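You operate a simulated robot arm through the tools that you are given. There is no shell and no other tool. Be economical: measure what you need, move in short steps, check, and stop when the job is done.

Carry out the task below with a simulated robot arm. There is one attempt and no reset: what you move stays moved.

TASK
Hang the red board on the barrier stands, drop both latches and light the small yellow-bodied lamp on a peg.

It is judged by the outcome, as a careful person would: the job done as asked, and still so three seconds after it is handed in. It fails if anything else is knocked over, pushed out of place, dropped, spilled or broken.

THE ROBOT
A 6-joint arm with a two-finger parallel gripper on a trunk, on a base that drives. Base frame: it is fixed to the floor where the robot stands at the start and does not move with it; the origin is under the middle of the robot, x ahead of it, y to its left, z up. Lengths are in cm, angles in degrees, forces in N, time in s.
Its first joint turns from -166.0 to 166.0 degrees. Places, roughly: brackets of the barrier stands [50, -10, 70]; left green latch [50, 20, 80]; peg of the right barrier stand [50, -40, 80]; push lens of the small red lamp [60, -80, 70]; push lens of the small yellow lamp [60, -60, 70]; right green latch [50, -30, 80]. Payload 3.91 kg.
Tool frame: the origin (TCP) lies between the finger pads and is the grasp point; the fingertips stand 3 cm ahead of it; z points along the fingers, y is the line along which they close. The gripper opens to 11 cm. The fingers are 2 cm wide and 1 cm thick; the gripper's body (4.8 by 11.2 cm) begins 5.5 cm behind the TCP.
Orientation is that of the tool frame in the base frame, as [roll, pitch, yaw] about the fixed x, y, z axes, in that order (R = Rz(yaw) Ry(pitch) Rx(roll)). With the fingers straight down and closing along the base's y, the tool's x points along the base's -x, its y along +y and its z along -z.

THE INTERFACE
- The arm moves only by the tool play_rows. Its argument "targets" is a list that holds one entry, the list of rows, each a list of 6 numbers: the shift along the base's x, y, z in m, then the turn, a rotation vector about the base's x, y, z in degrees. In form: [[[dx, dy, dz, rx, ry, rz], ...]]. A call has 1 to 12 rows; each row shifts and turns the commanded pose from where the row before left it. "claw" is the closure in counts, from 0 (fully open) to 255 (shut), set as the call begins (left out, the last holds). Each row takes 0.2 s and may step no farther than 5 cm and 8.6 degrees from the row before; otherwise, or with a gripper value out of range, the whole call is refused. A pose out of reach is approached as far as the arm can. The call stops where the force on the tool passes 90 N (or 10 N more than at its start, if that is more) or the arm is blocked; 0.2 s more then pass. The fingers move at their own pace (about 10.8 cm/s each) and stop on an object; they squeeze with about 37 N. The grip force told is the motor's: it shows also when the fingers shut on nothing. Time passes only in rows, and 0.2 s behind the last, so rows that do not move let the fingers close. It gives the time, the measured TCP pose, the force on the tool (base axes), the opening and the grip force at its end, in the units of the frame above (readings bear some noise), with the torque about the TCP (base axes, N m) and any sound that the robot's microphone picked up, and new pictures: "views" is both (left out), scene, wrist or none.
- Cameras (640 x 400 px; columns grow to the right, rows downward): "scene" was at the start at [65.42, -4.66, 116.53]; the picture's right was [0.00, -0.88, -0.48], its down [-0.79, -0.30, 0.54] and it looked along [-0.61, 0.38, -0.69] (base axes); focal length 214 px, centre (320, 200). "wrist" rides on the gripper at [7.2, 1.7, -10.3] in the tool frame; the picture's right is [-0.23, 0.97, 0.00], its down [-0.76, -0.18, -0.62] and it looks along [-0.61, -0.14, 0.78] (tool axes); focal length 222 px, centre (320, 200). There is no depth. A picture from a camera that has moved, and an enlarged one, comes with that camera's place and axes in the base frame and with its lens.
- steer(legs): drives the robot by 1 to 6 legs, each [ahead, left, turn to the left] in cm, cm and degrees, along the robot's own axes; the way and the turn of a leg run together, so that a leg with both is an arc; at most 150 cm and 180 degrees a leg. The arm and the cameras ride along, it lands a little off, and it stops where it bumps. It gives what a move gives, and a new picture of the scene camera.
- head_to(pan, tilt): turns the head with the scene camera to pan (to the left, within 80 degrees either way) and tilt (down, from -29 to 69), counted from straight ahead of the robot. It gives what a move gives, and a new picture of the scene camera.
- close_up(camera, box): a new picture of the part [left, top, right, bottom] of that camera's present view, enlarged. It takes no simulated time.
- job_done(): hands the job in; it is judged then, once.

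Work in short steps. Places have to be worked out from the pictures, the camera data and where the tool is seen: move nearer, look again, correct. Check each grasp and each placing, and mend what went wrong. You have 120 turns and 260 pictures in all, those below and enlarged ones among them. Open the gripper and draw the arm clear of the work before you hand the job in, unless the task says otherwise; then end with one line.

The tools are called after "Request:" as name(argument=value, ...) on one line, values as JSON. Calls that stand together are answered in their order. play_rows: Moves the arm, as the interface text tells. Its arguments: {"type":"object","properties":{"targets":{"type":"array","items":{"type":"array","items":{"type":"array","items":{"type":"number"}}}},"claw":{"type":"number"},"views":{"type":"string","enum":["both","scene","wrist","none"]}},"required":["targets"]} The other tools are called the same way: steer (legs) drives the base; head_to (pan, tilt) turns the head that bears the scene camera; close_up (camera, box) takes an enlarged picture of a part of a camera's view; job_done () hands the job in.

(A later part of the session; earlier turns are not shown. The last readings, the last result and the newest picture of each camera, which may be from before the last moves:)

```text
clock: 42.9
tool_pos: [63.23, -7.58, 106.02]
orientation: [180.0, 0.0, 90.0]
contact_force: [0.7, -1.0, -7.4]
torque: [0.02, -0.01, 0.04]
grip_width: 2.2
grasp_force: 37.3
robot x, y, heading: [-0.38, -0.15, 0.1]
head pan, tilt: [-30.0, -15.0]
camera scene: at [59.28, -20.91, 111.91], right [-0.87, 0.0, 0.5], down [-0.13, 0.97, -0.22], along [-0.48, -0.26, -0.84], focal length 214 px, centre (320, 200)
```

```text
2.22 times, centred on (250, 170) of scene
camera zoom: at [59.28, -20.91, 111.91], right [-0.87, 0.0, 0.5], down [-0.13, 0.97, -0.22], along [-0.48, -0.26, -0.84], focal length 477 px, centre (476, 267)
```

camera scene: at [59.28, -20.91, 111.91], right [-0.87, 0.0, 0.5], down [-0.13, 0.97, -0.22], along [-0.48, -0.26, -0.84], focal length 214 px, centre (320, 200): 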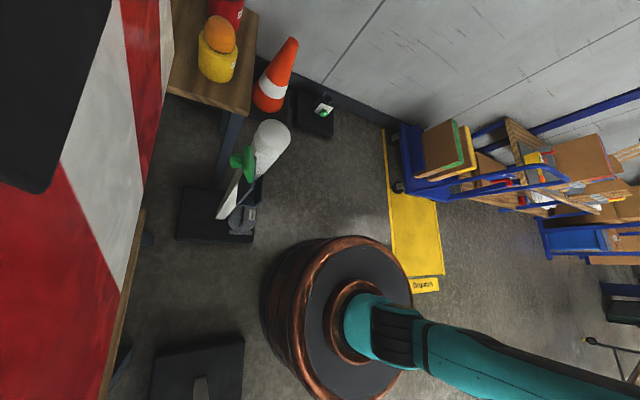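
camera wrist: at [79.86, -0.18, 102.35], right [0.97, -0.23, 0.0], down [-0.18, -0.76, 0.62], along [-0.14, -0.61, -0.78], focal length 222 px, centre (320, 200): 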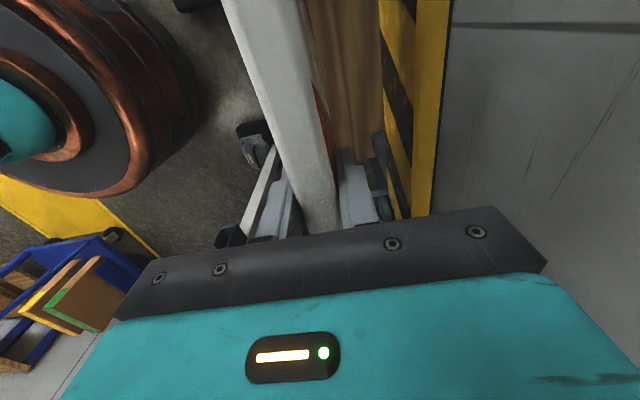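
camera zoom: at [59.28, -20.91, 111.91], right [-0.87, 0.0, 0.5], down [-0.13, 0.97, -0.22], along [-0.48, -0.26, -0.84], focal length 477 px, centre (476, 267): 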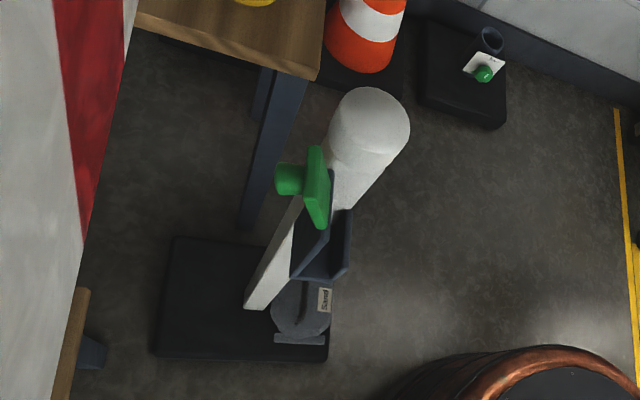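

Slot centre estimated x≈50.8 (outer walls 49.0–52.7), slot floor z≈68.5, posts clear of the board ends by ~2.5 cm. I move the board over the slot, staying above the latches.

Request:
play_rows(targets=[[[-0.04, 0, 0, 0, 0, 0], [-0.04, 0, 0, 0, 0, 0], [-0.04, 0, 0, 0, 0, 0], [-0.004, 0, -0.03, 0, 0, 0], [0, 0, -0.03, 0, 0, 0], [0, 0, -0.02, 0, 0, 0]]], views="none")

Request:
head_to(pan=-40, tilt=-29)

Request:
head_to(pan=40, tilt=-29)

```text
clock: 44.3
tool_pos: [50.64, -7.39, 98.25]
orientation: [180.0, 0.0, 90.0]
contact_force: [0.2, 0.2, -7.2]
torque: [0.01, 0.0, -0.03]
grip_width: 2.2
grasp_force: 36.8
robot x, y, heading: [0.08, -0.16, 0.0]
head pan, tilt: [-30.0, -15.0]
```

```text
clock: 45.1
tool_pos: [50.76, -7.37, 98.2]
orientation: [180.0, 0.0, 90.0]
contact_force: [-0.1, 0.1, -7.6]
torque: [-0.03, -0.02, 0.0]
grip_width: 2.19
grasp_force: 37.1
robot x, y, heading: [-0.22, -0.1, 0.1]
head pan, tilt: [-40.0, -28.6]
camera scene: at [46.48, -22.43, 105.87], right [-0.77, 0.0, 0.64], down [-0.31, 0.88, -0.37], along [-0.56, -0.48, -0.67], focal length 214 px, centre (320, 200)
```

scene: 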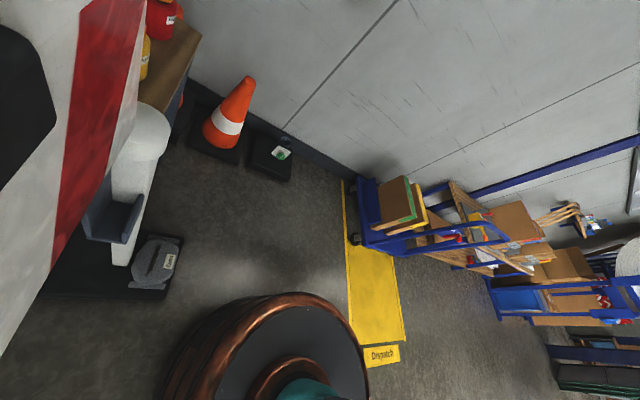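

```text
clock: 46.6
tool_pos: [50.76, -7.16, 98.14]
orientation: [179.9, 0.0, 89.9]
contact_force: [0.4, -0.7, -7.0]
torque: [0.01, -0.01, 0.01]
grip_width: 2.19
grasp_force: 36.5
robot x, y, heading: [-0.19, -0.06, 0.0]
head pan, tilt: [40.0, -28.6]
camera scene: at [55.09, -22.44, 105.88], right [-0.77, 0.0, -0.64], down [0.31, 0.88, -0.37], along [0.56, -0.48, -0.67], focal length 214 px, centre (320, 200)
```

scene: 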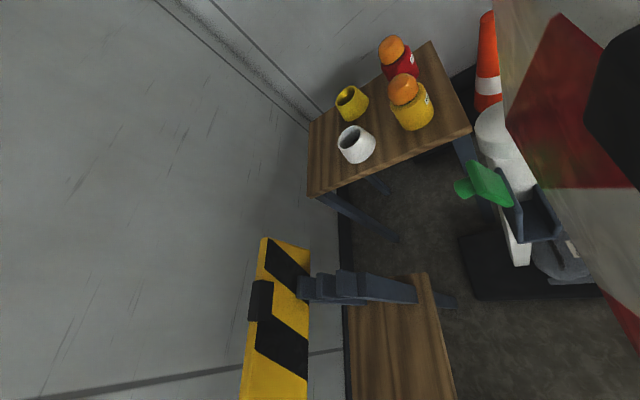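

Request:
close_up(camera="scene", box=[440, 80, 640, 270])

Request:
head_to(pan=20, tilt=-29)

Request:
head_to(pan=-25, tilt=-29)

```text
2.11 times, centred on (540, 175) of scene
camera zoom: at [55.09, -22.44, 105.88], right [-0.77, 0.0, -0.64], down [0.31, 0.88, -0.37], along [0.56, -0.48, -0.67], focal length 452 px, centre (-143, 253)
```

zoom: 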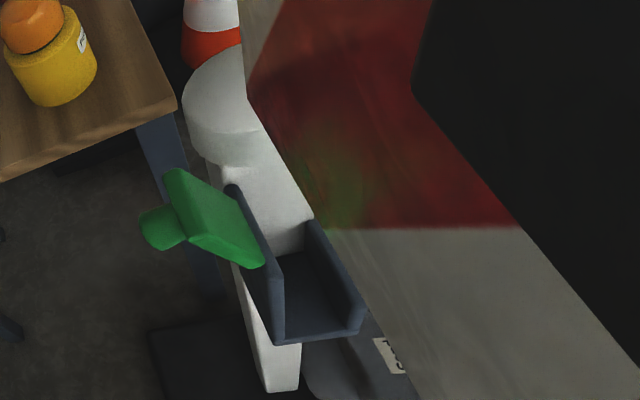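

```text
clock: 47.4
tool_pos: [50.74, -7.2, 98.18]
orientation: [-179.9, 0.0, 90.0]
contact_force: [0.3, -0.3, -8.3]
torque: [-0.03, 0.02, -0.01]
grip_width: 2.17
grasp_force: 37.2
robot x, y, heading: [0.04, -0.02, 0.0]
head pan, tilt: [20.0, -28.6]
camera scene: at [53.09, -22.44, 104.72], right [-0.94, 0.0, -0.34], down [0.16, 0.88, -0.45], along [0.3, -0.48, -0.82], focal length 214 px, centre (320, 200)
```

scene: 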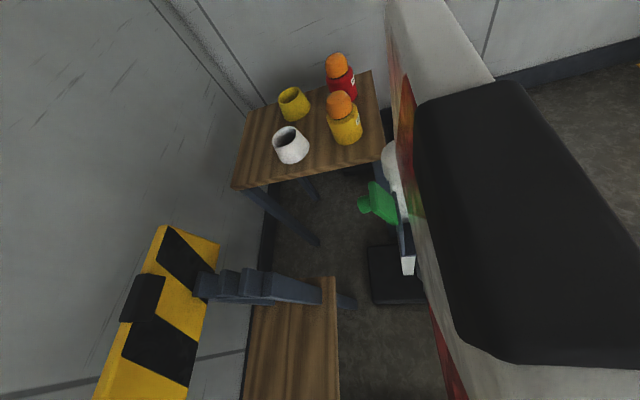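

```text
clock: 48.6
tool_pos: [50.69, -7.28, 98.25]
orientation: [-180.0, 0.0, 90.0]
contact_force: [-0.2, 0.1, -7.2]
torque: [0.02, -0.05, -0.01]
grip_width: 2.2
grasp_force: 36.8
robot x, y, heading: [0.2, 0.0, 0.0]
head pan, tilt: [-25.0, -28.6]
camera scene: at [47.96, -22.44, 104.94], right [-0.91, 0.0, 0.42], down [-0.2, 0.88, -0.44], along [-0.37, -0.48, -0.8], focal length 214 px, centre (320, 200)
```

scene: 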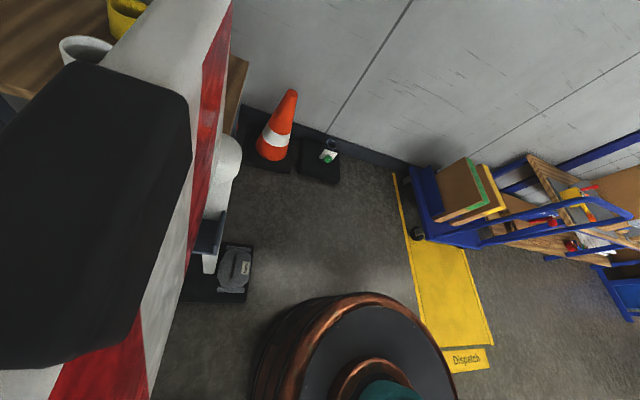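

Both sides give the slot centre at x≈50.7, matching the board's x. I lower until the board's bottom is near the front-wall top and check again.

Request:
play_rows(targets=[[[0, 0, -0.03, 0, 0, 0], [0, 0, -0.03, 0, 0, 0], [0, 0, -0.02, 0, 0, 0], [0, 0, 0, 0, 0, 0]]], views="none")

Request:
head_to(pan=-50, tilt=-29)

Request:
head_to(pan=50, tilt=-29)

Request:
close_up(camera="scene", box=[440, 80, 640, 270])

```text
clock: 49.6
tool_pos: [50.63, -7.25, 90.2]
orientation: [-179.9, -0.1, 90.0]
contact_force: [-0.3, -0.4, -7.6]
torque: [0.0, -0.05, -0.01]
grip_width: 2.21
grasp_force: 36.9
robot x, y, heading: [0.07, -0.08, -0.3]
head pan, tilt: [-25.0, -28.6]
```

```text
clock: 50.5
tool_pos: [50.58, -7.41, 90.23]
orientation: [179.9, 0.0, 90.0]
contact_force: [0.2, -0.3, -7.9]
torque: [-0.04, -0.04, -0.01]
grip_width: 2.21
grasp_force: 37.5
robot x, y, heading: [0.15, -0.1, 0.0]
head pan, tilt: [-50.0, -28.6]
camera scene: at [45.57, -22.48, 98.7], right [-0.64, 0.0, 0.77], down [-0.37, 0.88, -0.31], along [-0.67, -0.48, -0.56], focal length 214 px, centre (320, 200)
```

scene: 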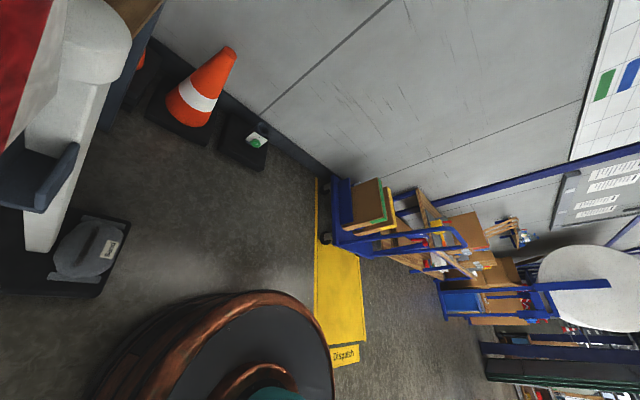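

```text
clock: 52.2
tool_pos: [50.61, -7.4, 90.18]
orientation: [-179.9, 0.0, 90.0]
contact_force: [-0.3, 0.4, -6.5]
torque: [0.0, -0.02, 0.01]
grip_width: 2.19
grasp_force: 36.9
robot x, y, heading: [0.1, -0.09, 0.1]
head pan, tilt: [50.0, -28.6]
camera scene: at [55.83, -22.48, 98.7], right [-0.64, 0.0, -0.77], down [0.37, 0.88, -0.31], along [0.67, -0.48, -0.56], focal length 214 px, centre (320, 200)
```

scene: 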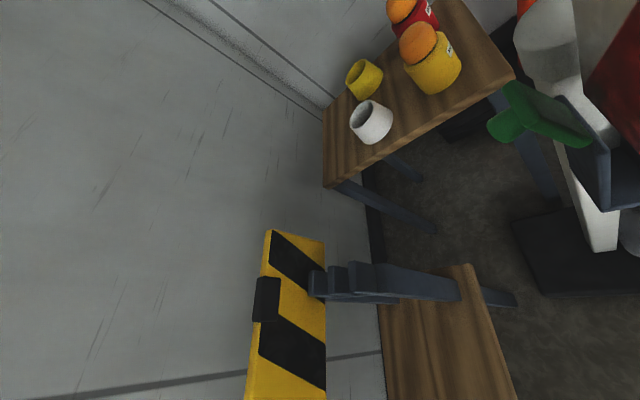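

```text
2.11 times, centred on (540, 175) of scene
camera zoom: at [55.83, -22.48, 98.7], right [-0.64, 0.0, -0.77], down [0.37, 0.88, -0.31], along [0.67, -0.48, -0.56], focal length 452 px, centre (-143, 253)
```

zoom: 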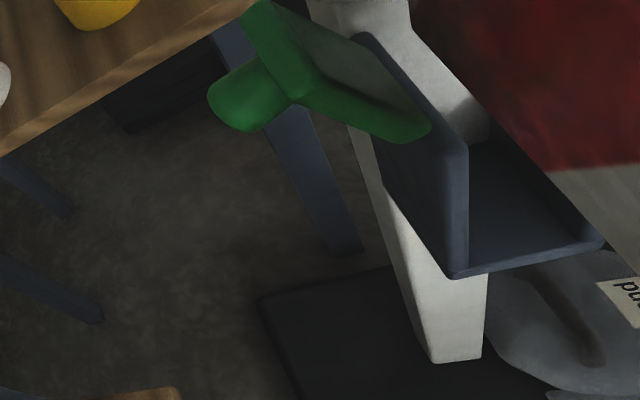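

Slot centre x≈50.65, matching the held board at 50.6. I lower 5 cm more and check alignment.

Request:
play_rows(targets=[[[0, 0, -0.02, 0, 0, 0], [0, 0, -0.02, 0, 0, 0], [0, 0, -0.01, 0, 0, 0], [0, 0, 0, 0, 0, 0]]], views="none")

Request:
head_to(pan=70, tilt=-29)

Request:
head_to(pan=-70, tilt=-29)

Request:
head_to(pan=-60, tilt=50)

```text
clock: 53.2
tool_pos: [50.66, -7.29, 85.15]
orientation: [-179.9, 0.0, 89.9]
contact_force: [-0.6, 0.1, -7.3]
torque: [0.0, 0.03, 0.0]
grip_width: 2.19
grasp_force: 37.5
robot x, y, heading: [-0.27, -0.11, 0.2]
head pan, tilt: [50.0, -28.6]
```

```text
clock: 54.0
tool_pos: [50.68, -7.34, 85.09]
orientation: [179.9, 0.1, 90.0]
contact_force: [0.0, -0.3, -7.6]
torque: [-0.01, 0.02, -0.04]
grip_width: 2.18
grasp_force: 37.5
robot x, y, heading: [-0.09, 0.05, 0.1]
head pan, tilt: [70.0, -28.6]
camera scene: at [57.02, -22.4, 95.71], right [-0.34, 0.0, -0.94], down [0.45, 0.88, -0.16], along [0.82, -0.48, -0.3], focal length 214 px, centre (320, 200)
```

scene: 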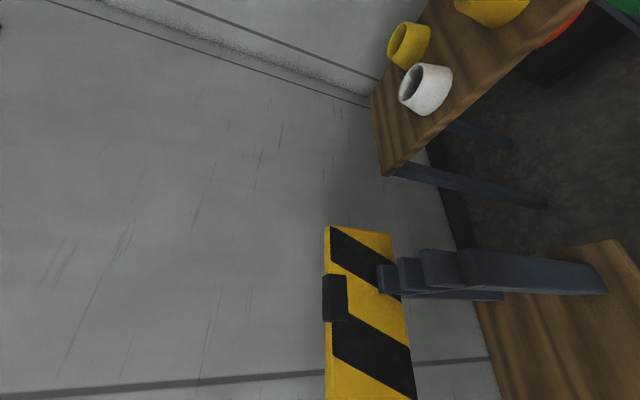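

```text
clock: 56.3
tool_pos: [50.68, -7.37, 85.09]
orientation: [180.0, 0.0, 90.0]
contact_force: [-0.3, 0.3, -7.7]
torque: [-0.02, 0.01, -0.04]
grip_width: 2.19
grasp_force: 36.7
robot x, y, heading: [0.2, 0.02, -0.0]
head pan, tilt: [-70.0, -28.6]
camera scene: at [44.44, -22.4, 95.71], right [-0.34, 0.0, 0.94], down [-0.45, 0.88, -0.16], along [-0.82, -0.48, -0.3], focal length 214 px, centre (320, 200)
```

scene: 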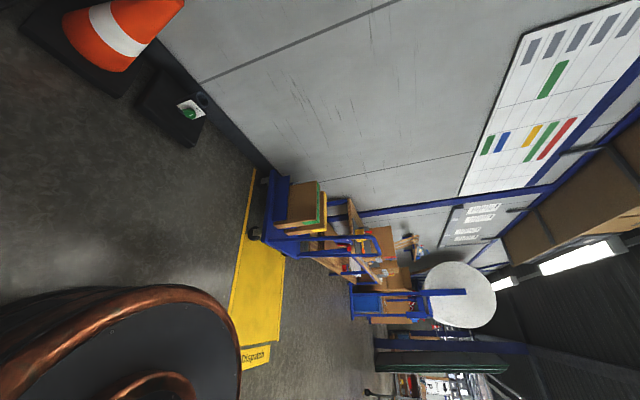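

```text
clock: 57.8
tool_pos: [50.59, -7.32, 85.08]
orientation: [180.0, 0.0, 89.9]
contact_force: [0.3, -0.4, -7.7]
torque: [-0.02, -0.01, -0.01]
grip_width: 2.2
grasp_force: 36.5
robot x, y, heading: [-0.23, 0.25, 0.3]
head pan, tilt: [-60.0, 50.0]
camera scene: at [44.06, -10.61, 94.14], right [-0.5, 0.0, 0.87], down [0.66, 0.64, 0.38], along [-0.56, 0.77, -0.32], focal length 214 px, centre (320, 200)
```

scene: 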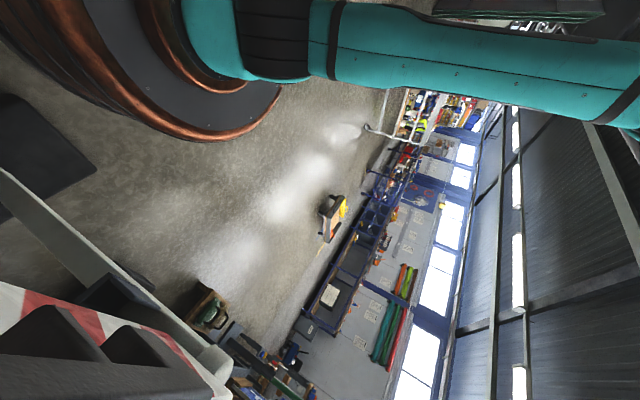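

No contact yet. A steeper view of the right slot on both sides of the board.

Request:
head_to(pan=40, tilt=-29)

Request:
head_to(pan=-35, tilt=-29)

Request:
close_up(camera="scene", box=[60, 100, 260, 330])

```text
clock: 59.5
tool_pos: [50.72, -7.31, 85.09]
orientation: [179.9, 0.0, 90.1]
contact_force: [-0.4, -0.3, -7.5]
torque: [-0.03, 0.02, 0.01]
grip_width: 2.19
grasp_force: 37.3
robot x, y, heading: [0.01, 0.32, -0.2]
head pan, tilt: [40.0, -28.6]
camera scene: at [55.04, -22.4, 92.86], right [-0.77, 0.0, -0.64], down [0.31, 0.88, -0.37], along [0.56, -0.48, -0.67], focal length 214 px, centre (320, 200)
```

scene: 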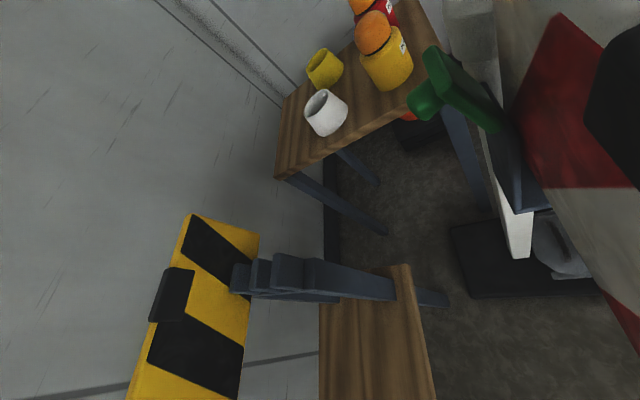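

```text
clock: 61.0
tool_pos: [50.65, -7.33, 85.12]
orientation: [-180.0, 0.0, 90.0]
contact_force: [1.0, -0.5, -6.9]
torque: [-0.01, 0.0, -0.02]
grip_width: 2.19
grasp_force: 37.4
robot x, y, heading: [-0.05, 0.02, -0.1]
head pan, tilt: [-35.0, -28.6]
camera scene: at [46.89, -22.4, 92.51], right [-0.82, 0.0, 0.57], down [-0.27, 0.88, -0.39], along [-0.5, -0.48, -0.72], focal length 214 px, centre (320, 200)
```

scene: 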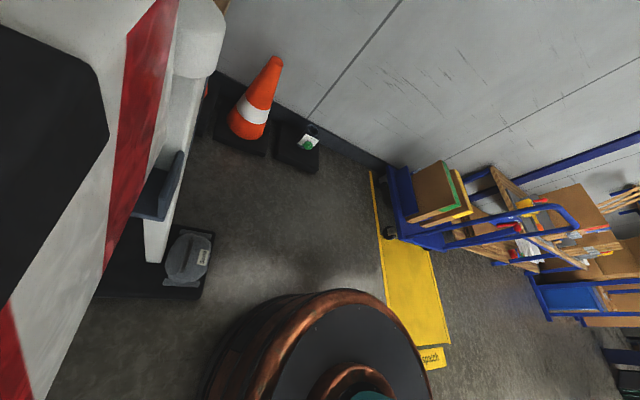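

```text
1.74 times, centred on (160, 215) of scene
camera zoom: at [46.89, -22.4, 92.51], right [-0.82, 0.0, 0.57], down [-0.27, 0.88, -0.39], along [-0.5, -0.48, -0.72], focal length 373 px, centre (598, 174)
```

zoom: 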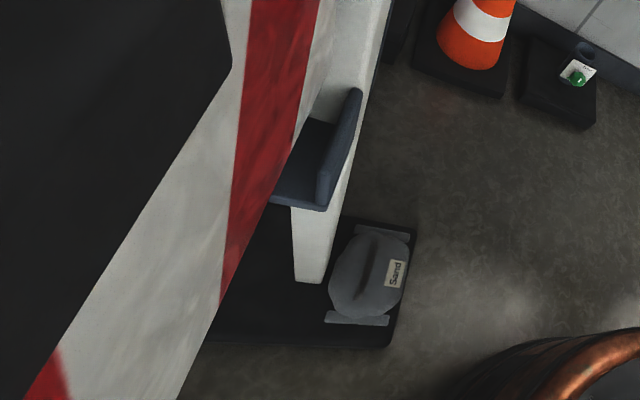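

Alignment looks right. I lower in 1 cm steps watching the forces.

Request:
play_rows(targets=[[[0, 0, -0.01, 0, 0, 0], [0, 0, -0.01, 0, 0, 0], [0, 0, -0.01, 0, 0, 0], [0, 0, -0.005, 0, 0, 0], [0, 0, 0, 0, 0, 0]]], views="scene")

Request:
close_up(camera="scene", box=[60, 100, 260, 330])

```text
clock: 62.2
tool_pos: [50.5, -7.38, 81.74]
orientation: [-180.0, 0.0, 90.0]
contact_force: [-0.5, -0.2, -7.9]
torque: [-0.02, -0.02, -0.01]
grip_width: 2.18
grasp_force: 36.8
robot x, y, heading: [-0.24, 0.0, -0.1]
head pan, tilt: [-35.0, -28.6]
camera scene: at [46.83, -22.48, 89.09], right [-0.82, 0.0, 0.57], down [-0.27, 0.88, -0.39], along [-0.5, -0.48, -0.72], focal length 214 px, centre (320, 200)
```

scene: 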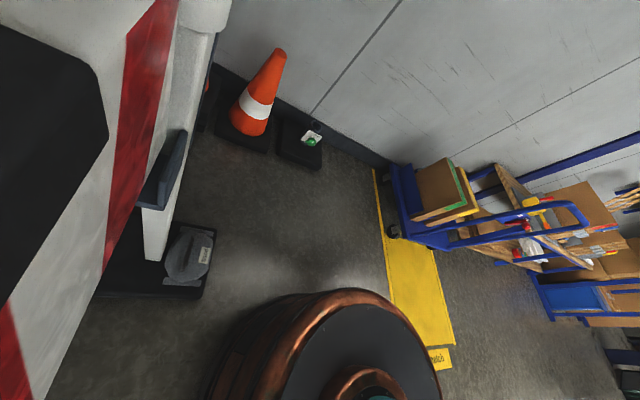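

```text
1.74 times, centred on (160, 215) of scene
camera zoom: at [46.83, -22.48, 89.09], right [-0.82, 0.0, 0.57], down [-0.27, 0.88, -0.39], along [-0.5, -0.48, -0.72], focal length 373 px, centre (598, 174)
```

zoom: 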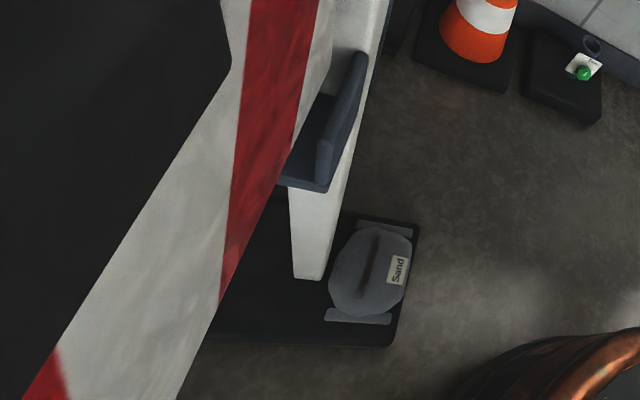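

Still free and the right end is inside the slot line. Continue down until contact.

Request:
play_rows(targets=[[[0, 0, -0.01, 0, 0, 0], [0, 0, -0.01, 0, 0, 0], [0, 0, -0.005, 0, 0, 0], [0, 0, -0.005, 0, 0, 0], [0, 0, 0, 0, 0, 0]]], views="scene")

Request:
close_up(camera="scene", box=[60, 60, 260, 290])

```text
clock: 63.4
tool_pos: [50.72, -7.3, 78.73]
orientation: [-180.0, 0.0, 90.0]
contact_force: [0.7, -0.2, -7.6]
torque: [-0.03, 0.01, -0.01]
grip_width: 2.19
grasp_force: 37.2
robot x, y, heading: [-0.09, 0.14, -0.2]
head pan, tilt: [-35.0, -28.6]
camera scene: at [46.93, -22.41, 86.04], right [-0.82, 0.0, 0.57], down [-0.27, 0.88, -0.39], along [-0.5, -0.48, -0.72], focal length 214 px, centre (320, 200)
```

scene: 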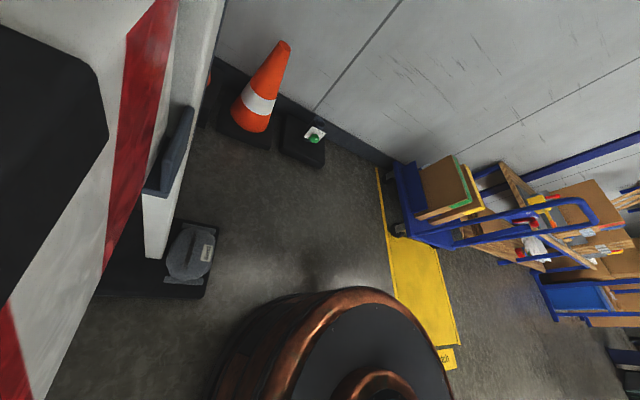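

```text
1.74 times, centred on (160, 175) of scene
camera zoom: at [46.93, -22.41, 86.04], right [-0.82, 0.0, 0.57], down [-0.27, 0.88, -0.39], along [-0.5, -0.48, -0.72], focal length 373 px, centre (598, 244)
```

zoom: 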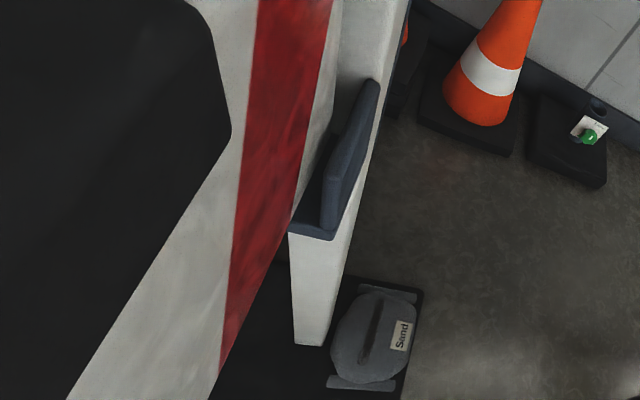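

Still free; continue in small steps.

Request:
play_rows(targets=[[[0, 0, -0.005, 0, 0, 0], [0, 0, -0.005, 0, 0, 0], [0, 0, -0.005, 0, 0, 0], [0, 0, 0, 0, 0, 0]]], views="scene")

Request:
close_up(camera="scene", box=[60, 60, 260, 290])

```text
clock: 64.4
tool_pos: [50.63, -7.26, 77.2]
orientation: [-180.0, 0.0, 90.0]
contact_force: [0.1, -0.2, -7.1]
torque: [0.01, 0.0, -0.01]
grip_width: 2.19
grasp_force: 36.5
robot x, y, heading: [0.23, -0.06, -0.1]
head pan, tilt: [-35.0, -28.6]
camera scene: at [46.93, -22.49, 84.51], right [-0.82, 0.0, 0.57], down [-0.27, 0.88, -0.39], along [-0.5, -0.48, -0.72], focal length 214 px, centre (320, 200)
```

scene: 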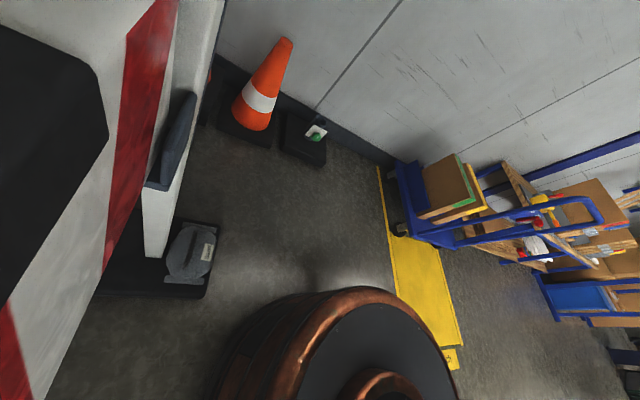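

```text
1.74 times, centred on (160, 175) of scene
camera zoom: at [46.93, -22.49, 84.51], right [-0.82, 0.0, 0.57], down [-0.27, 0.88, -0.39], along [-0.5, -0.48, -0.72], focal length 373 px, centre (598, 244)
```

zoom: 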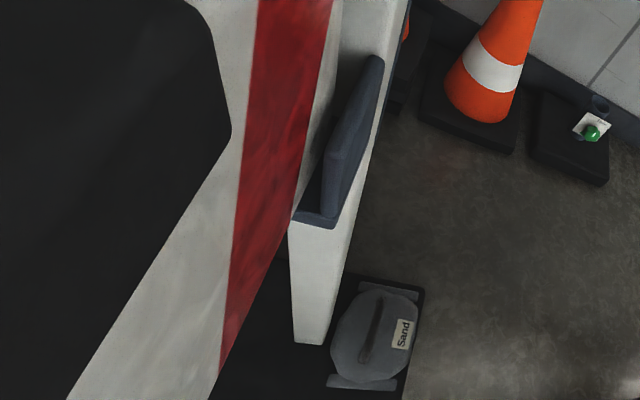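

Nearly seated; keep lowering gently.

Request:
play_rows(targets=[[[0, 0, -0.005, 0, 0, 0], [0, 0, -0.005, 0, 0, 0], [0, 0, -0.005, 0, 0, 0], [0, 0, 0, 0, 0, 0]]], views="scene")

Request:
close_up(camera="scene", box=[60, 60, 260, 290])

```text
clock: 65.4
tool_pos: [50.59, -7.31, 75.95]
orientation: [179.7, 0.1, 90.0]
contact_force: [-8.3, 0.3, 70.4]
torque: [0.04, 1.09, -0.1]
grip_width: 2.21
grasp_force: 37.1
robot x, y, heading: [0.04, -0.36, 0.1]
head pan, tilt: [-35.0, -28.6]
camera scene: at [46.78, -22.44, 83.33], right [-0.82, 0.0, 0.57], down [-0.27, 0.88, -0.4], along [-0.5, -0.48, -0.72], focal length 214 px, centre (320, 200)
```

scene: 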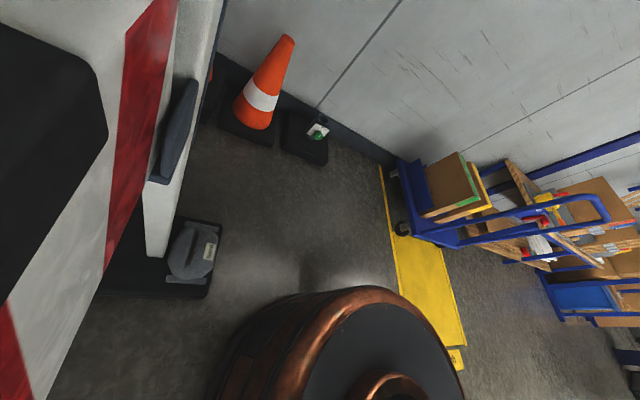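

```text
1.74 times, centred on (160, 175) of scene
camera zoom: at [46.78, -22.44, 83.33], right [-0.82, 0.0, 0.57], down [-0.27, 0.88, -0.4], along [-0.5, -0.48, -0.72], focal length 373 px, centre (598, 244)
```

zoom: 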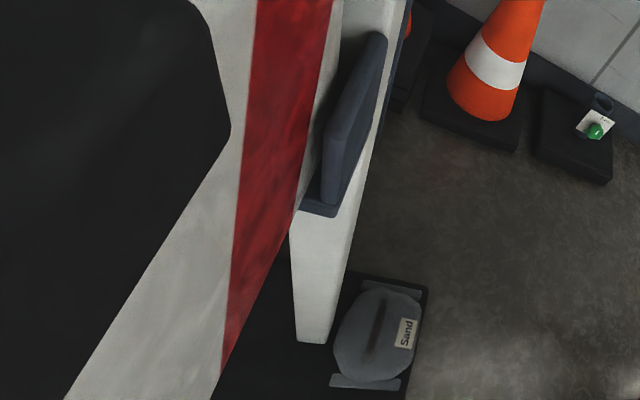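

Contact at TCP z≈76 with no torque about x, so both ends are on the bracket floors. I ease off the pressure and check the left end.

Request:
play_rows(targets=[[[0, 0, 0.003, 0, 0, 0], [0, 0, 0, 0, 0, 0]]], views="none")

Request:
head_to(pan=-35, tilt=45)

Request:
close_up(camera="scene", box=[100, 60, 330, 260])

Request:
head_to(pan=40, tilt=-29)

Request:
close_up(camera="scene", box=[380, 0, 640, 240])

```text
clock: 66.0
tool_pos: [50.47, -7.31, 75.93]
orientation: [179.9, 0.1, 90.1]
contact_force: [3.2, -1.6, 30.9]
torque: [-0.43, -0.25, 0.03]
grip_width: 2.18
grasp_force: 36.9
robot x, y, heading: [-0.04, -0.15, -0.2]
head pan, tilt: [-35.0, -28.6]
```

```text
clock: 67.5
tool_pos: [50.62, -7.32, 75.89]
orientation: [180.0, -0.1, 90.1]
contact_force: [4.5, -1.8, 12.0]
torque: [0.09, -0.22, -0.02]
grip_width: 2.17
grasp_force: 37.0
robot x, y, heading: [-0.23, -0.15, -0.1]
head pan, tilt: [-35.0, 45.0]
camera scene: at [46.0, -11.35, 82.15], right [-0.82, 0.0, 0.57], down [0.41, 0.71, 0.58], along [-0.41, 0.71, -0.58], focal length 214 px, centre (320, 200)
```

scene: 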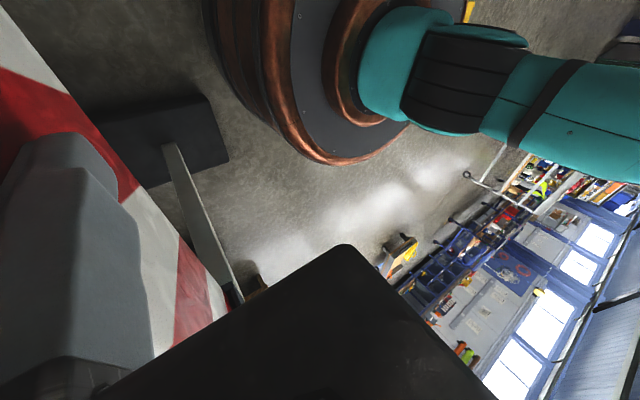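

```text
2.00 times, centred on (215, 160) of scene
camera zoom: at [46.0, -11.35, 82.15], right [-0.82, 0.0, 0.57], down [0.41, 0.71, 0.58], along [-0.41, 0.71, -0.58], focal length 429 px, centre (530, 280)
```

zoom: 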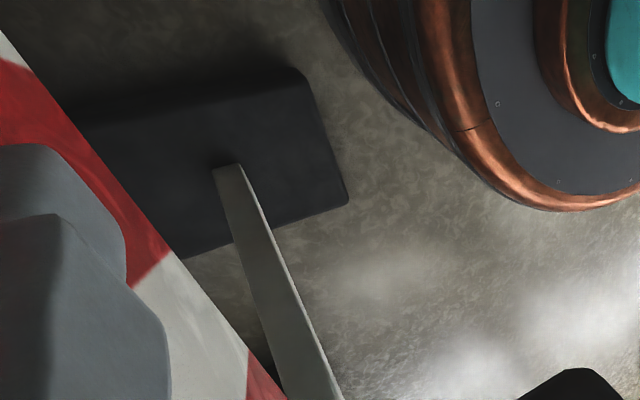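

```text
clock: 69.0
tool_pos: [50.64, -7.26, 75.99]
orientation: [180.0, 0.0, 90.0]
contact_force: [0.2, -1.7, 3.6]
torque: [0.11, 0.05, 0.02]
grip_width: 2.2
grasp_force: 36.8
robot x, y, heading: [0.05, 0.3, -0.1]
head pan, tilt: [40.0, -28.6]
camera scene: at [54.98, -22.44, 83.68], right [-0.77, 0.0, -0.64], down [0.31, 0.88, -0.37], along [0.56, -0.48, -0.67], focal length 214 px, centre (320, 200)
```

scene: 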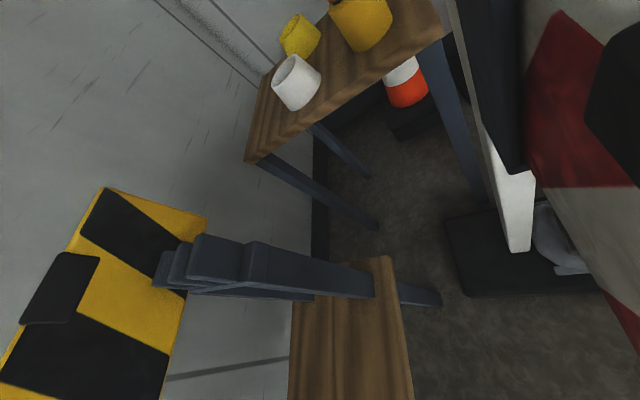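

```text
1.67 times, centred on (510, 120) of scene
camera zoom: at [54.98, -22.44, 83.68], right [-0.77, 0.0, -0.64], down [0.31, 0.88, -0.37], along [0.56, -0.48, -0.67], focal length 358 px, centre (3, 333)
```

zoom: 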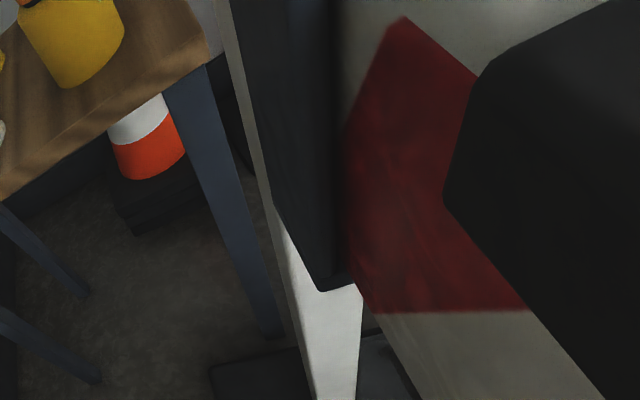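

Board is seated and supported. I open the fingers and back out upward, then look.

Request:
play_rows(targets=[[[0, 0, 0, 0, 0, 0], [0, 0, 0, 0, 0, 0], [0, 0, 0, 0, 0, 0]]], claw=140, views="scene")

Request:
play_rows(targets=[[[0, 0, 0.02, 0, 0, 0], [0, 0, 0.05, 0, 0, 0], [0, 0, 0.05, 0, 0, 0], [0, 0, 0.05, 0, 0, 0]]], views="both")

Request:
head_to(pan=0, tilt=25)

Request:
head_to(pan=0, tilt=-20)

```text
clock: 69.8
tool_pos: [50.62, -7.28, 76.07]
orientation: [180.0, 0.0, 90.0]
contact_force: [1.3, 0.0, 0.4]
torque: [-0.01, 0.01, 0.02]
grip_width: 4.96
grasp_force: 0.0
robot x, y, heading: [-0.14, 0.19, 0.3]
head pan, tilt: [40.0, -28.6]
camera scene: at [54.99, -22.44, 83.69], right [-0.77, 0.0, -0.64], down [0.31, 0.88, -0.37], along [0.56, -0.48, -0.67], focal length 214 px, centre (320, 200)
```

scene: 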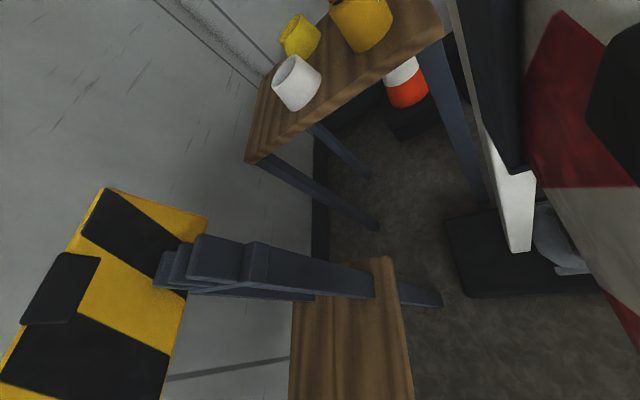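

```text
clock: 70.8
tool_pos: [50.78, -7.44, 93.04]
orientation: [180.0, 0.0, 89.9]
contact_force: [0.4, -1.1, -1.1]
torque: [-0.01, 0.02, 0.01]
grip_width: 4.97
grasp_force: 0.2
robot x, y, heading: [-0.01, -0.09, 0.1]
head pan, tilt: [40.0, -28.6]
camera scene: at [55.26, -22.56, 100.68], right [-0.77, 0.0, -0.64], down [0.31, 0.88, -0.37], along [0.56, -0.48, -0.67], focal length 214 px, centre (320, 200)
camera wrist: at [52.58, -0.25, 103.33], right [0.97, -0.23, 0.0], down [-0.18, -0.76, 0.62], along [-0.14, -0.61, -0.78], focal length 222 px, centre (320, 200)
```

scene: 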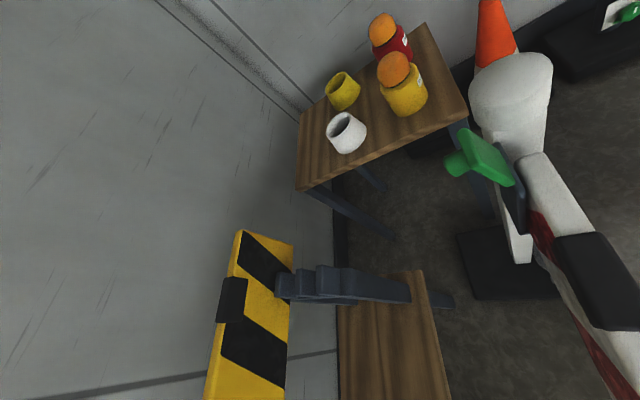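
wrist: 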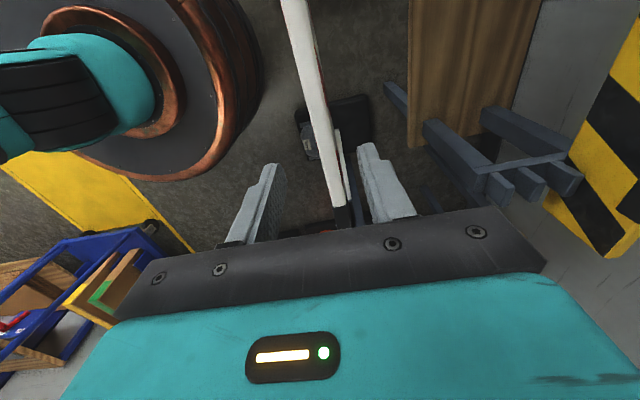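

```text
clock: 72.0
tool_pos: [50.84, -7.49, 92.88]
orientation: [-180.0, 0.1, 90.0]
contact_force: [-0.7, 0.1, -0.3]
torque: [-0.02, 0.03, -0.04]
grip_width: 4.96
grasp_force: 0.1
robot x, y, heading: [0.0, 0.23, -0.0]
head pan, tilt: [0.0, 25.0]
camera scene: at [50.94, -14.52, 96.52], right [-1.0, 0.0, 0.0], down [0.0, 0.91, 0.42], along [0.0, 0.42, -0.91], focal length 214 px, centre (320, 200)
```

scene: 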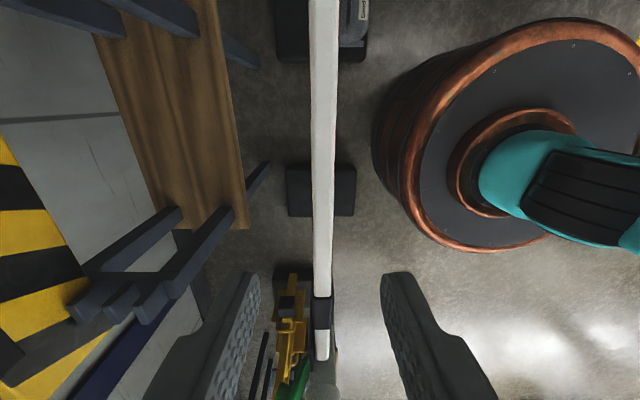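

```text
clock: 73.1
tool_pos: [50.8, -7.32, 92.82]
orientation: [179.9, -0.1, 90.0]
contact_force: [0.0, -0.5, -0.3]
torque: [-0.03, 0.01, -0.01]
grip_width: 4.97
grasp_force: 0.1
robot x, y, heading: [-0.01, -0.11, 0.1]
head pan, tilt: [0.0, -20.0]
camera scene: at [50.94, -21.47, 98.14], right [-1.0, 0.0, 0.0], down [0.0, 0.94, -0.34], along [0.0, -0.34, -0.94], focal length 214 px, centre (320, 200)
```

scene: 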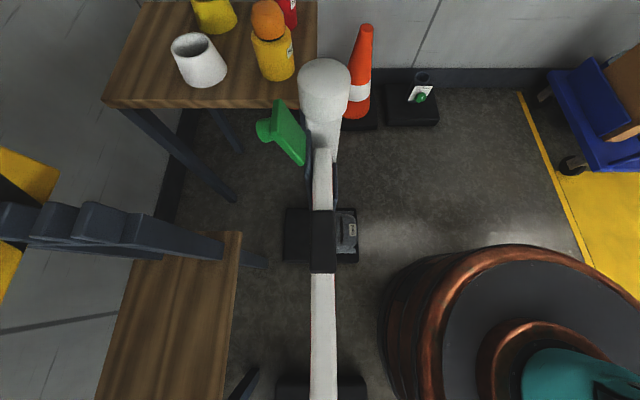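

The board is seated in both brackets. Now the right latch: I take a close look.

Request:
close_up(camera="scene", box=[220, 40, 380, 220])

Request:
head_to(pan=40, tilt=-15)

Request:
close_up(camera="scene", box=[400, 40, 600, 220])

```text
2.22 times, centred on (300, 130) of scene
camera zoom: at [50.94, -21.47, 98.14], right [-1.0, 0.0, 0.0], down [0.0, 0.94, -0.34], along [0.0, -0.34, -0.94], focal length 477 px, centre (364, 356)
```

zoom: 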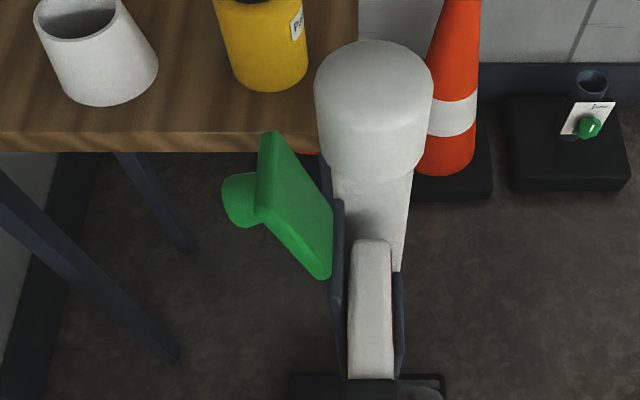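

```text
clock: 74.2
tool_pos: [50.79, -7.5, 92.92]
orientation: [-180.0, 0.0, 90.0]
contact_force: [-0.2, 0.0, 0.3]
torque: [0.01, -0.01, -0.01]
grip_width: 4.96
grasp_force: 0.0
robot x, y, heading: [0.2, 0.03, -0.2]
head pan, tilt: [40.0, -15.0]
camera scene: at [56.1, -20.79, 99.58], right [-0.77, 0.0, -0.64], down [0.17, 0.97, -0.2], along [0.62, -0.26, -0.74], focal length 214 px, centre (320, 200)
```

scene: 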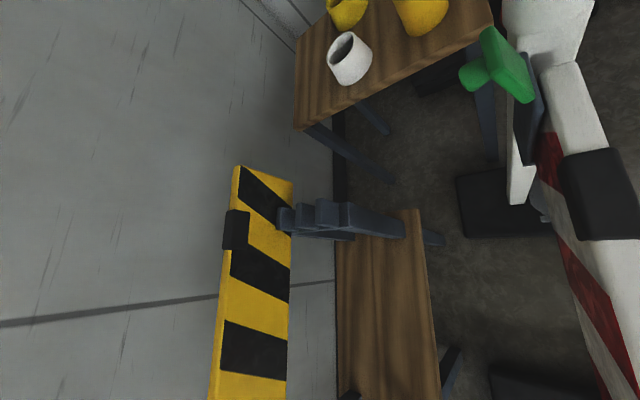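

```text
2.22 times, centred on (500, 130) of scene
camera zoom: at [56.1, -20.79, 99.58], right [-0.77, 0.0, -0.64], down [0.17, 0.97, -0.2], along [0.62, -0.26, -0.74], focal length 477 px, centre (-80, 356)
```

zoom: 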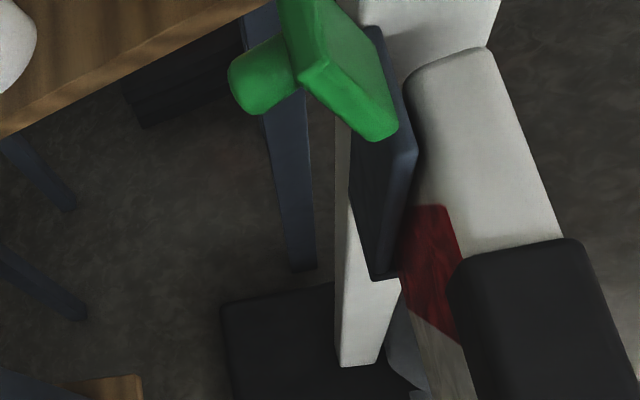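

Right latch: plate y≈-32…-35.6, hinge x≈52.8 z≈79.5, free edge x≈54.6 z≈84, knob reaching x≈57 at y≈-33.8. I position closed fingers on the +x side of the knob.

Request:
play_rows(targets=[[[0, 0, 0.04, 0, 0, 0], [0.03, -0.03, 0, 0, 0, 0], [0.03, -0.03, 0, 0, 0, 0], [0.03, -0.035, 0, 0, 0, 0], [0.02, -0.045, 0, 0, 0, 0], [0, -0.05, 0, 0, 0, 0], [0, -0.05, 0, 0, 0, 0], [0, -0.023, 0, 0, 0, 0]]], claw=255, views="none")

Request:
head_to(pan=-10, tilt=25)

```text
clock: 76.0
tool_pos: [61.67, -33.69, 97.03]
orientation: [179.9, 0.1, 90.0]
contact_force: [-0.5, 0.1, -0.4]
torque: [-0.03, -0.01, -0.02]
grip_width: 0.01
grasp_force: 37.1
robot x, y, heading: [-0.01, -0.13, -0.1]
head pan, tilt: [40.0, -15.0]
```

```text
clock: 77.1
tool_pos: [61.65, -33.66, 96.98]
orientation: [-179.9, 0.1, 90.0]
contact_force: [-0.1, 0.5, 0.1]
torque: [-0.02, 0.02, 0.0]
grip_width: 0.0
grasp_force: 37.1
robot x, y, heading: [0.09, -0.38, 0.2]
head pan, tilt: [-10.0, 25.0]
camera scene: at [60.17, -40.73, 100.73], right [-0.98, 0.0, 0.17], down [0.07, 0.91, 0.42], along [-0.16, 0.42, -0.89], focal length 214 px, centre (320, 200)
```

scene: 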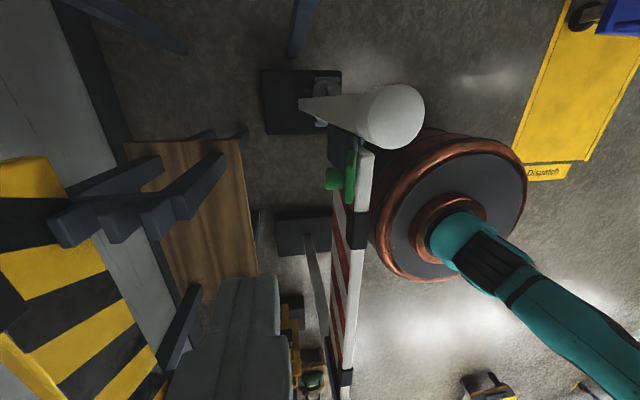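

Knob confirmed near (56, -34, 82.5). Descend beside it and push slowly toward -x.

Request:
play_rows(targets=[[[0, 0, -0.05, 0, 0, 0], [0, 0, -0.05, 0, 0, 0], [0, 0, -0.025, 0, 0, 0], [-0.02, 0, 0, 0, 0, 0], [-0.01, 0, 0, 0, 0, 0], [-0.01, 0, 0, 0, 0, 0]]], views="scene")

Request:
close_up(camera="scene", box=[240, 60, 480, 280])

```text
clock: 78.5
tool_pos: [57.72, -33.66, 84.46]
orientation: [-179.9, 0.0, 90.1]
contact_force: [0.6, -0.3, 0.3]
torque: [0.04, 0.0, 0.01]
grip_width: 0.0
grasp_force: 36.9
robot x, y, heading: [0.26, 0.04, -0.0]
head pan, tilt: [-10.0, 25.0]
camera scene: at [56.21, -40.77, 88.22], right [-0.98, 0.0, 0.17], down [0.07, 0.91, 0.42], along [-0.16, 0.42, -0.89], focal length 214 px, centre (320, 200)
```

scene: 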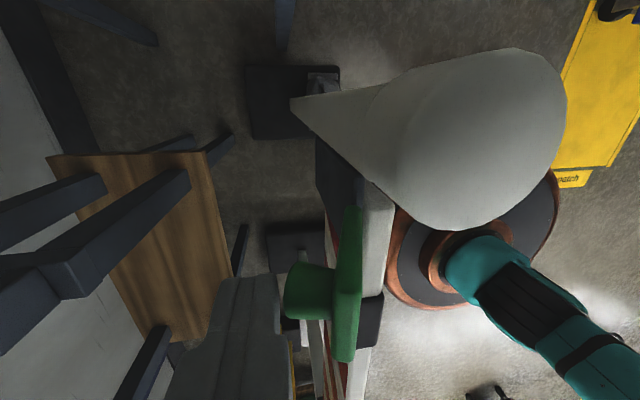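

```text
1.82 times, centred on (360, 170) of scene
camera zoom: at [56.21, -40.77, 88.22], right [-0.98, 0.0, 0.17], down [0.07, 0.91, 0.42], along [-0.16, 0.42, -0.89], focal length 390 px, centre (247, 254)
```

zoom: 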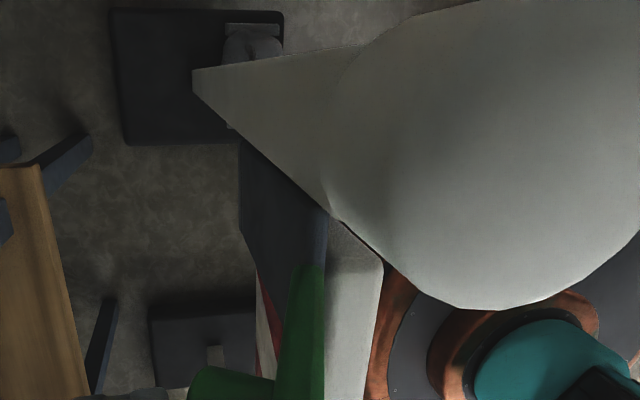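

Fingers are at the knob. Push on past vertical in small steps.

Request:
play_rows(targets=[[[-0.008, 0, 0, 0, 0, 0], [-0.008, 0, 0, 0, 0, 0], [-0.008, 0, 0, 0, 0, 0], [-0.008, 0, 0, 0, 0, 0]]], views="scene")

```text
clock: 79.5
tool_pos: [54.49, -33.68, 84.38]
orientation: [-180.0, 0.0, 90.0]
contact_force: [-0.3, 0.3, 0.6]
torque: [0.01, -0.02, 0.04]
grip_width: 0.01
grasp_force: 37.0
robot x, y, heading: [0.3, 0.1, -0.2]
head pan, tilt: [-10.0, 25.0]
camera scene: at [52.93, -40.78, 88.17], right [-0.98, 0.0, 0.17], down [0.07, 0.91, 0.42], along [-0.16, 0.42, -0.89], focal length 214 px, centre (320, 200)
```

scene: 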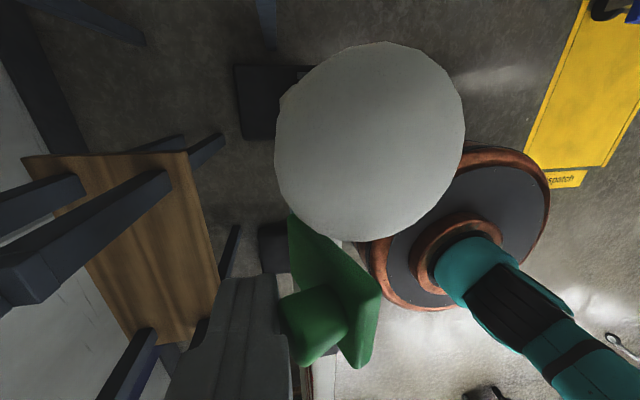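

The latch is tipping over. Continue pushing.

Request:
play_rows(targets=[[[-0.01, 0, 0, 0, 0, 0], [-0.01, 0, 0, 0, 0, 0], [-0.01, 0, 0, 0, 0, 0], [0, 0, 0, 0, 0, 0]]], views="scene")

```text
clock: 80.5
tool_pos: [51.43, -33.52, 84.5]
orientation: [180.0, 0.1, 89.9]
contact_force: [0.1, 0.2, 0.9]
torque: [0.01, -0.02, -0.01]
grip_width: 0.0
grasp_force: 36.7
robot x, y, heading: [0.07, -0.16, -0.1]
head pan, tilt: [-10.0, 25.0]
camera scene: at [49.9, -40.68, 88.19], right [-0.98, 0.0, 0.17], down [0.07, 0.91, 0.42], along [-0.16, 0.42, -0.89], focal length 214 px, centre (320, 200)
```

scene: 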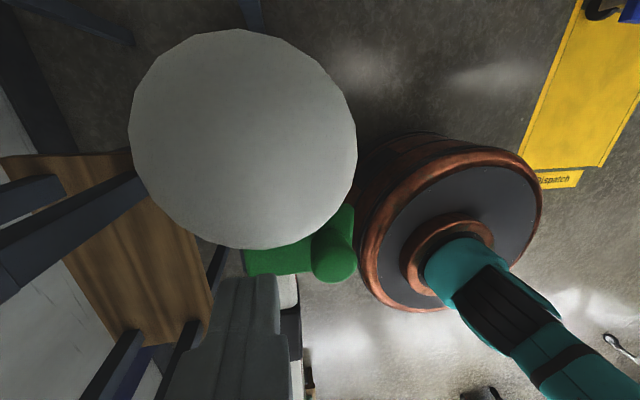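

The latch has fallen flat over the slot. I raise and verify from above.

Request:
play_rows(targets=[[[0, 0, 0.04, 0, 0, 0], [0, 0, 0.05, 0, 0, 0], [0, 0, 0.05, 0, 0, 0], [0, 0.05, 0, 0, 0, 0], [0, 0.05, 0, 0, 0, 0]]], views="none")

Request:
head_to(pan=0, tilt=-5)

Request:
close_up(camera="scene", box=[230, 80, 410, 260])

```text
clock: 81.7
tool_pos: [51.45, -23.49, 98.27]
orientation: [180.0, 0.0, 89.9]
contact_force: [0.0, -0.2, -0.5]
torque: [0.04, 0.07, 0.03]
grip_width: 0.02
grasp_force: 36.7
robot x, y, heading: [0.14, -0.12, -0.0]
head pan, tilt: [-10.0, 25.0]
```

```text
clock: 82.7
tool_pos: [51.44, -23.51, 98.27]
orientation: [180.0, -0.1, 89.9]
contact_force: [0.4, -0.9, 0.6]
torque: [-0.03, -0.03, -0.02]
grip_width: 0.0
grasp_force: 36.6
robot x, y, heading: [0.19, -0.27, 0.1]
head pan, tilt: [0.0, -5.0]
camera scene: at [51.6, -35.4, 102.34], right [-1.0, 0.0, 0.0], down [0.0, 1.0, -0.09], along [0.0, -0.09, -1.0], focal length 214 px, centre (320, 200)
```

scene: 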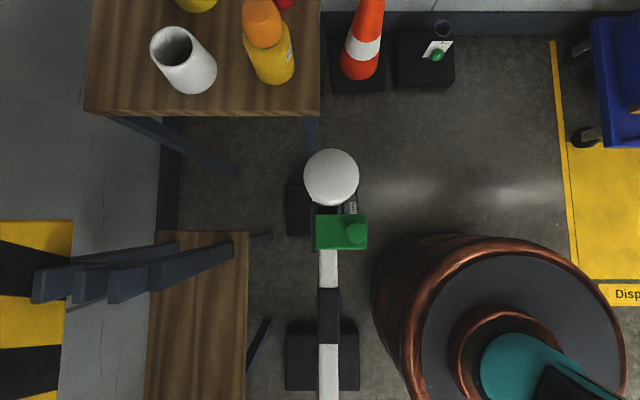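

```text
2.22 times, centred on (320, 170) of scene
camera zoom: at [51.6, -35.4, 102.34], right [-1.0, 0.0, 0.0], down [0.0, 1.0, -0.09], along [0.0, -0.09, -1.0], focal length 477 px, centre (320, 267)
```

zoom: 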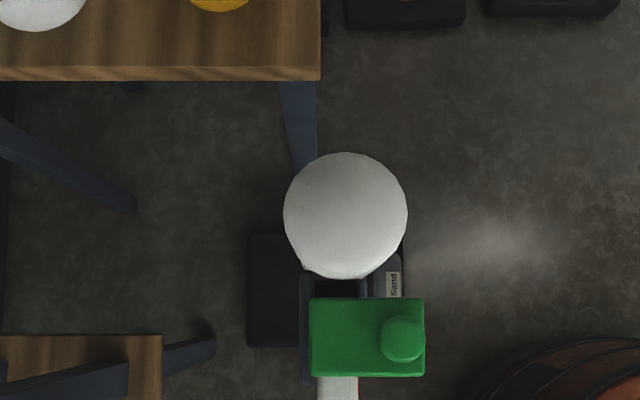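

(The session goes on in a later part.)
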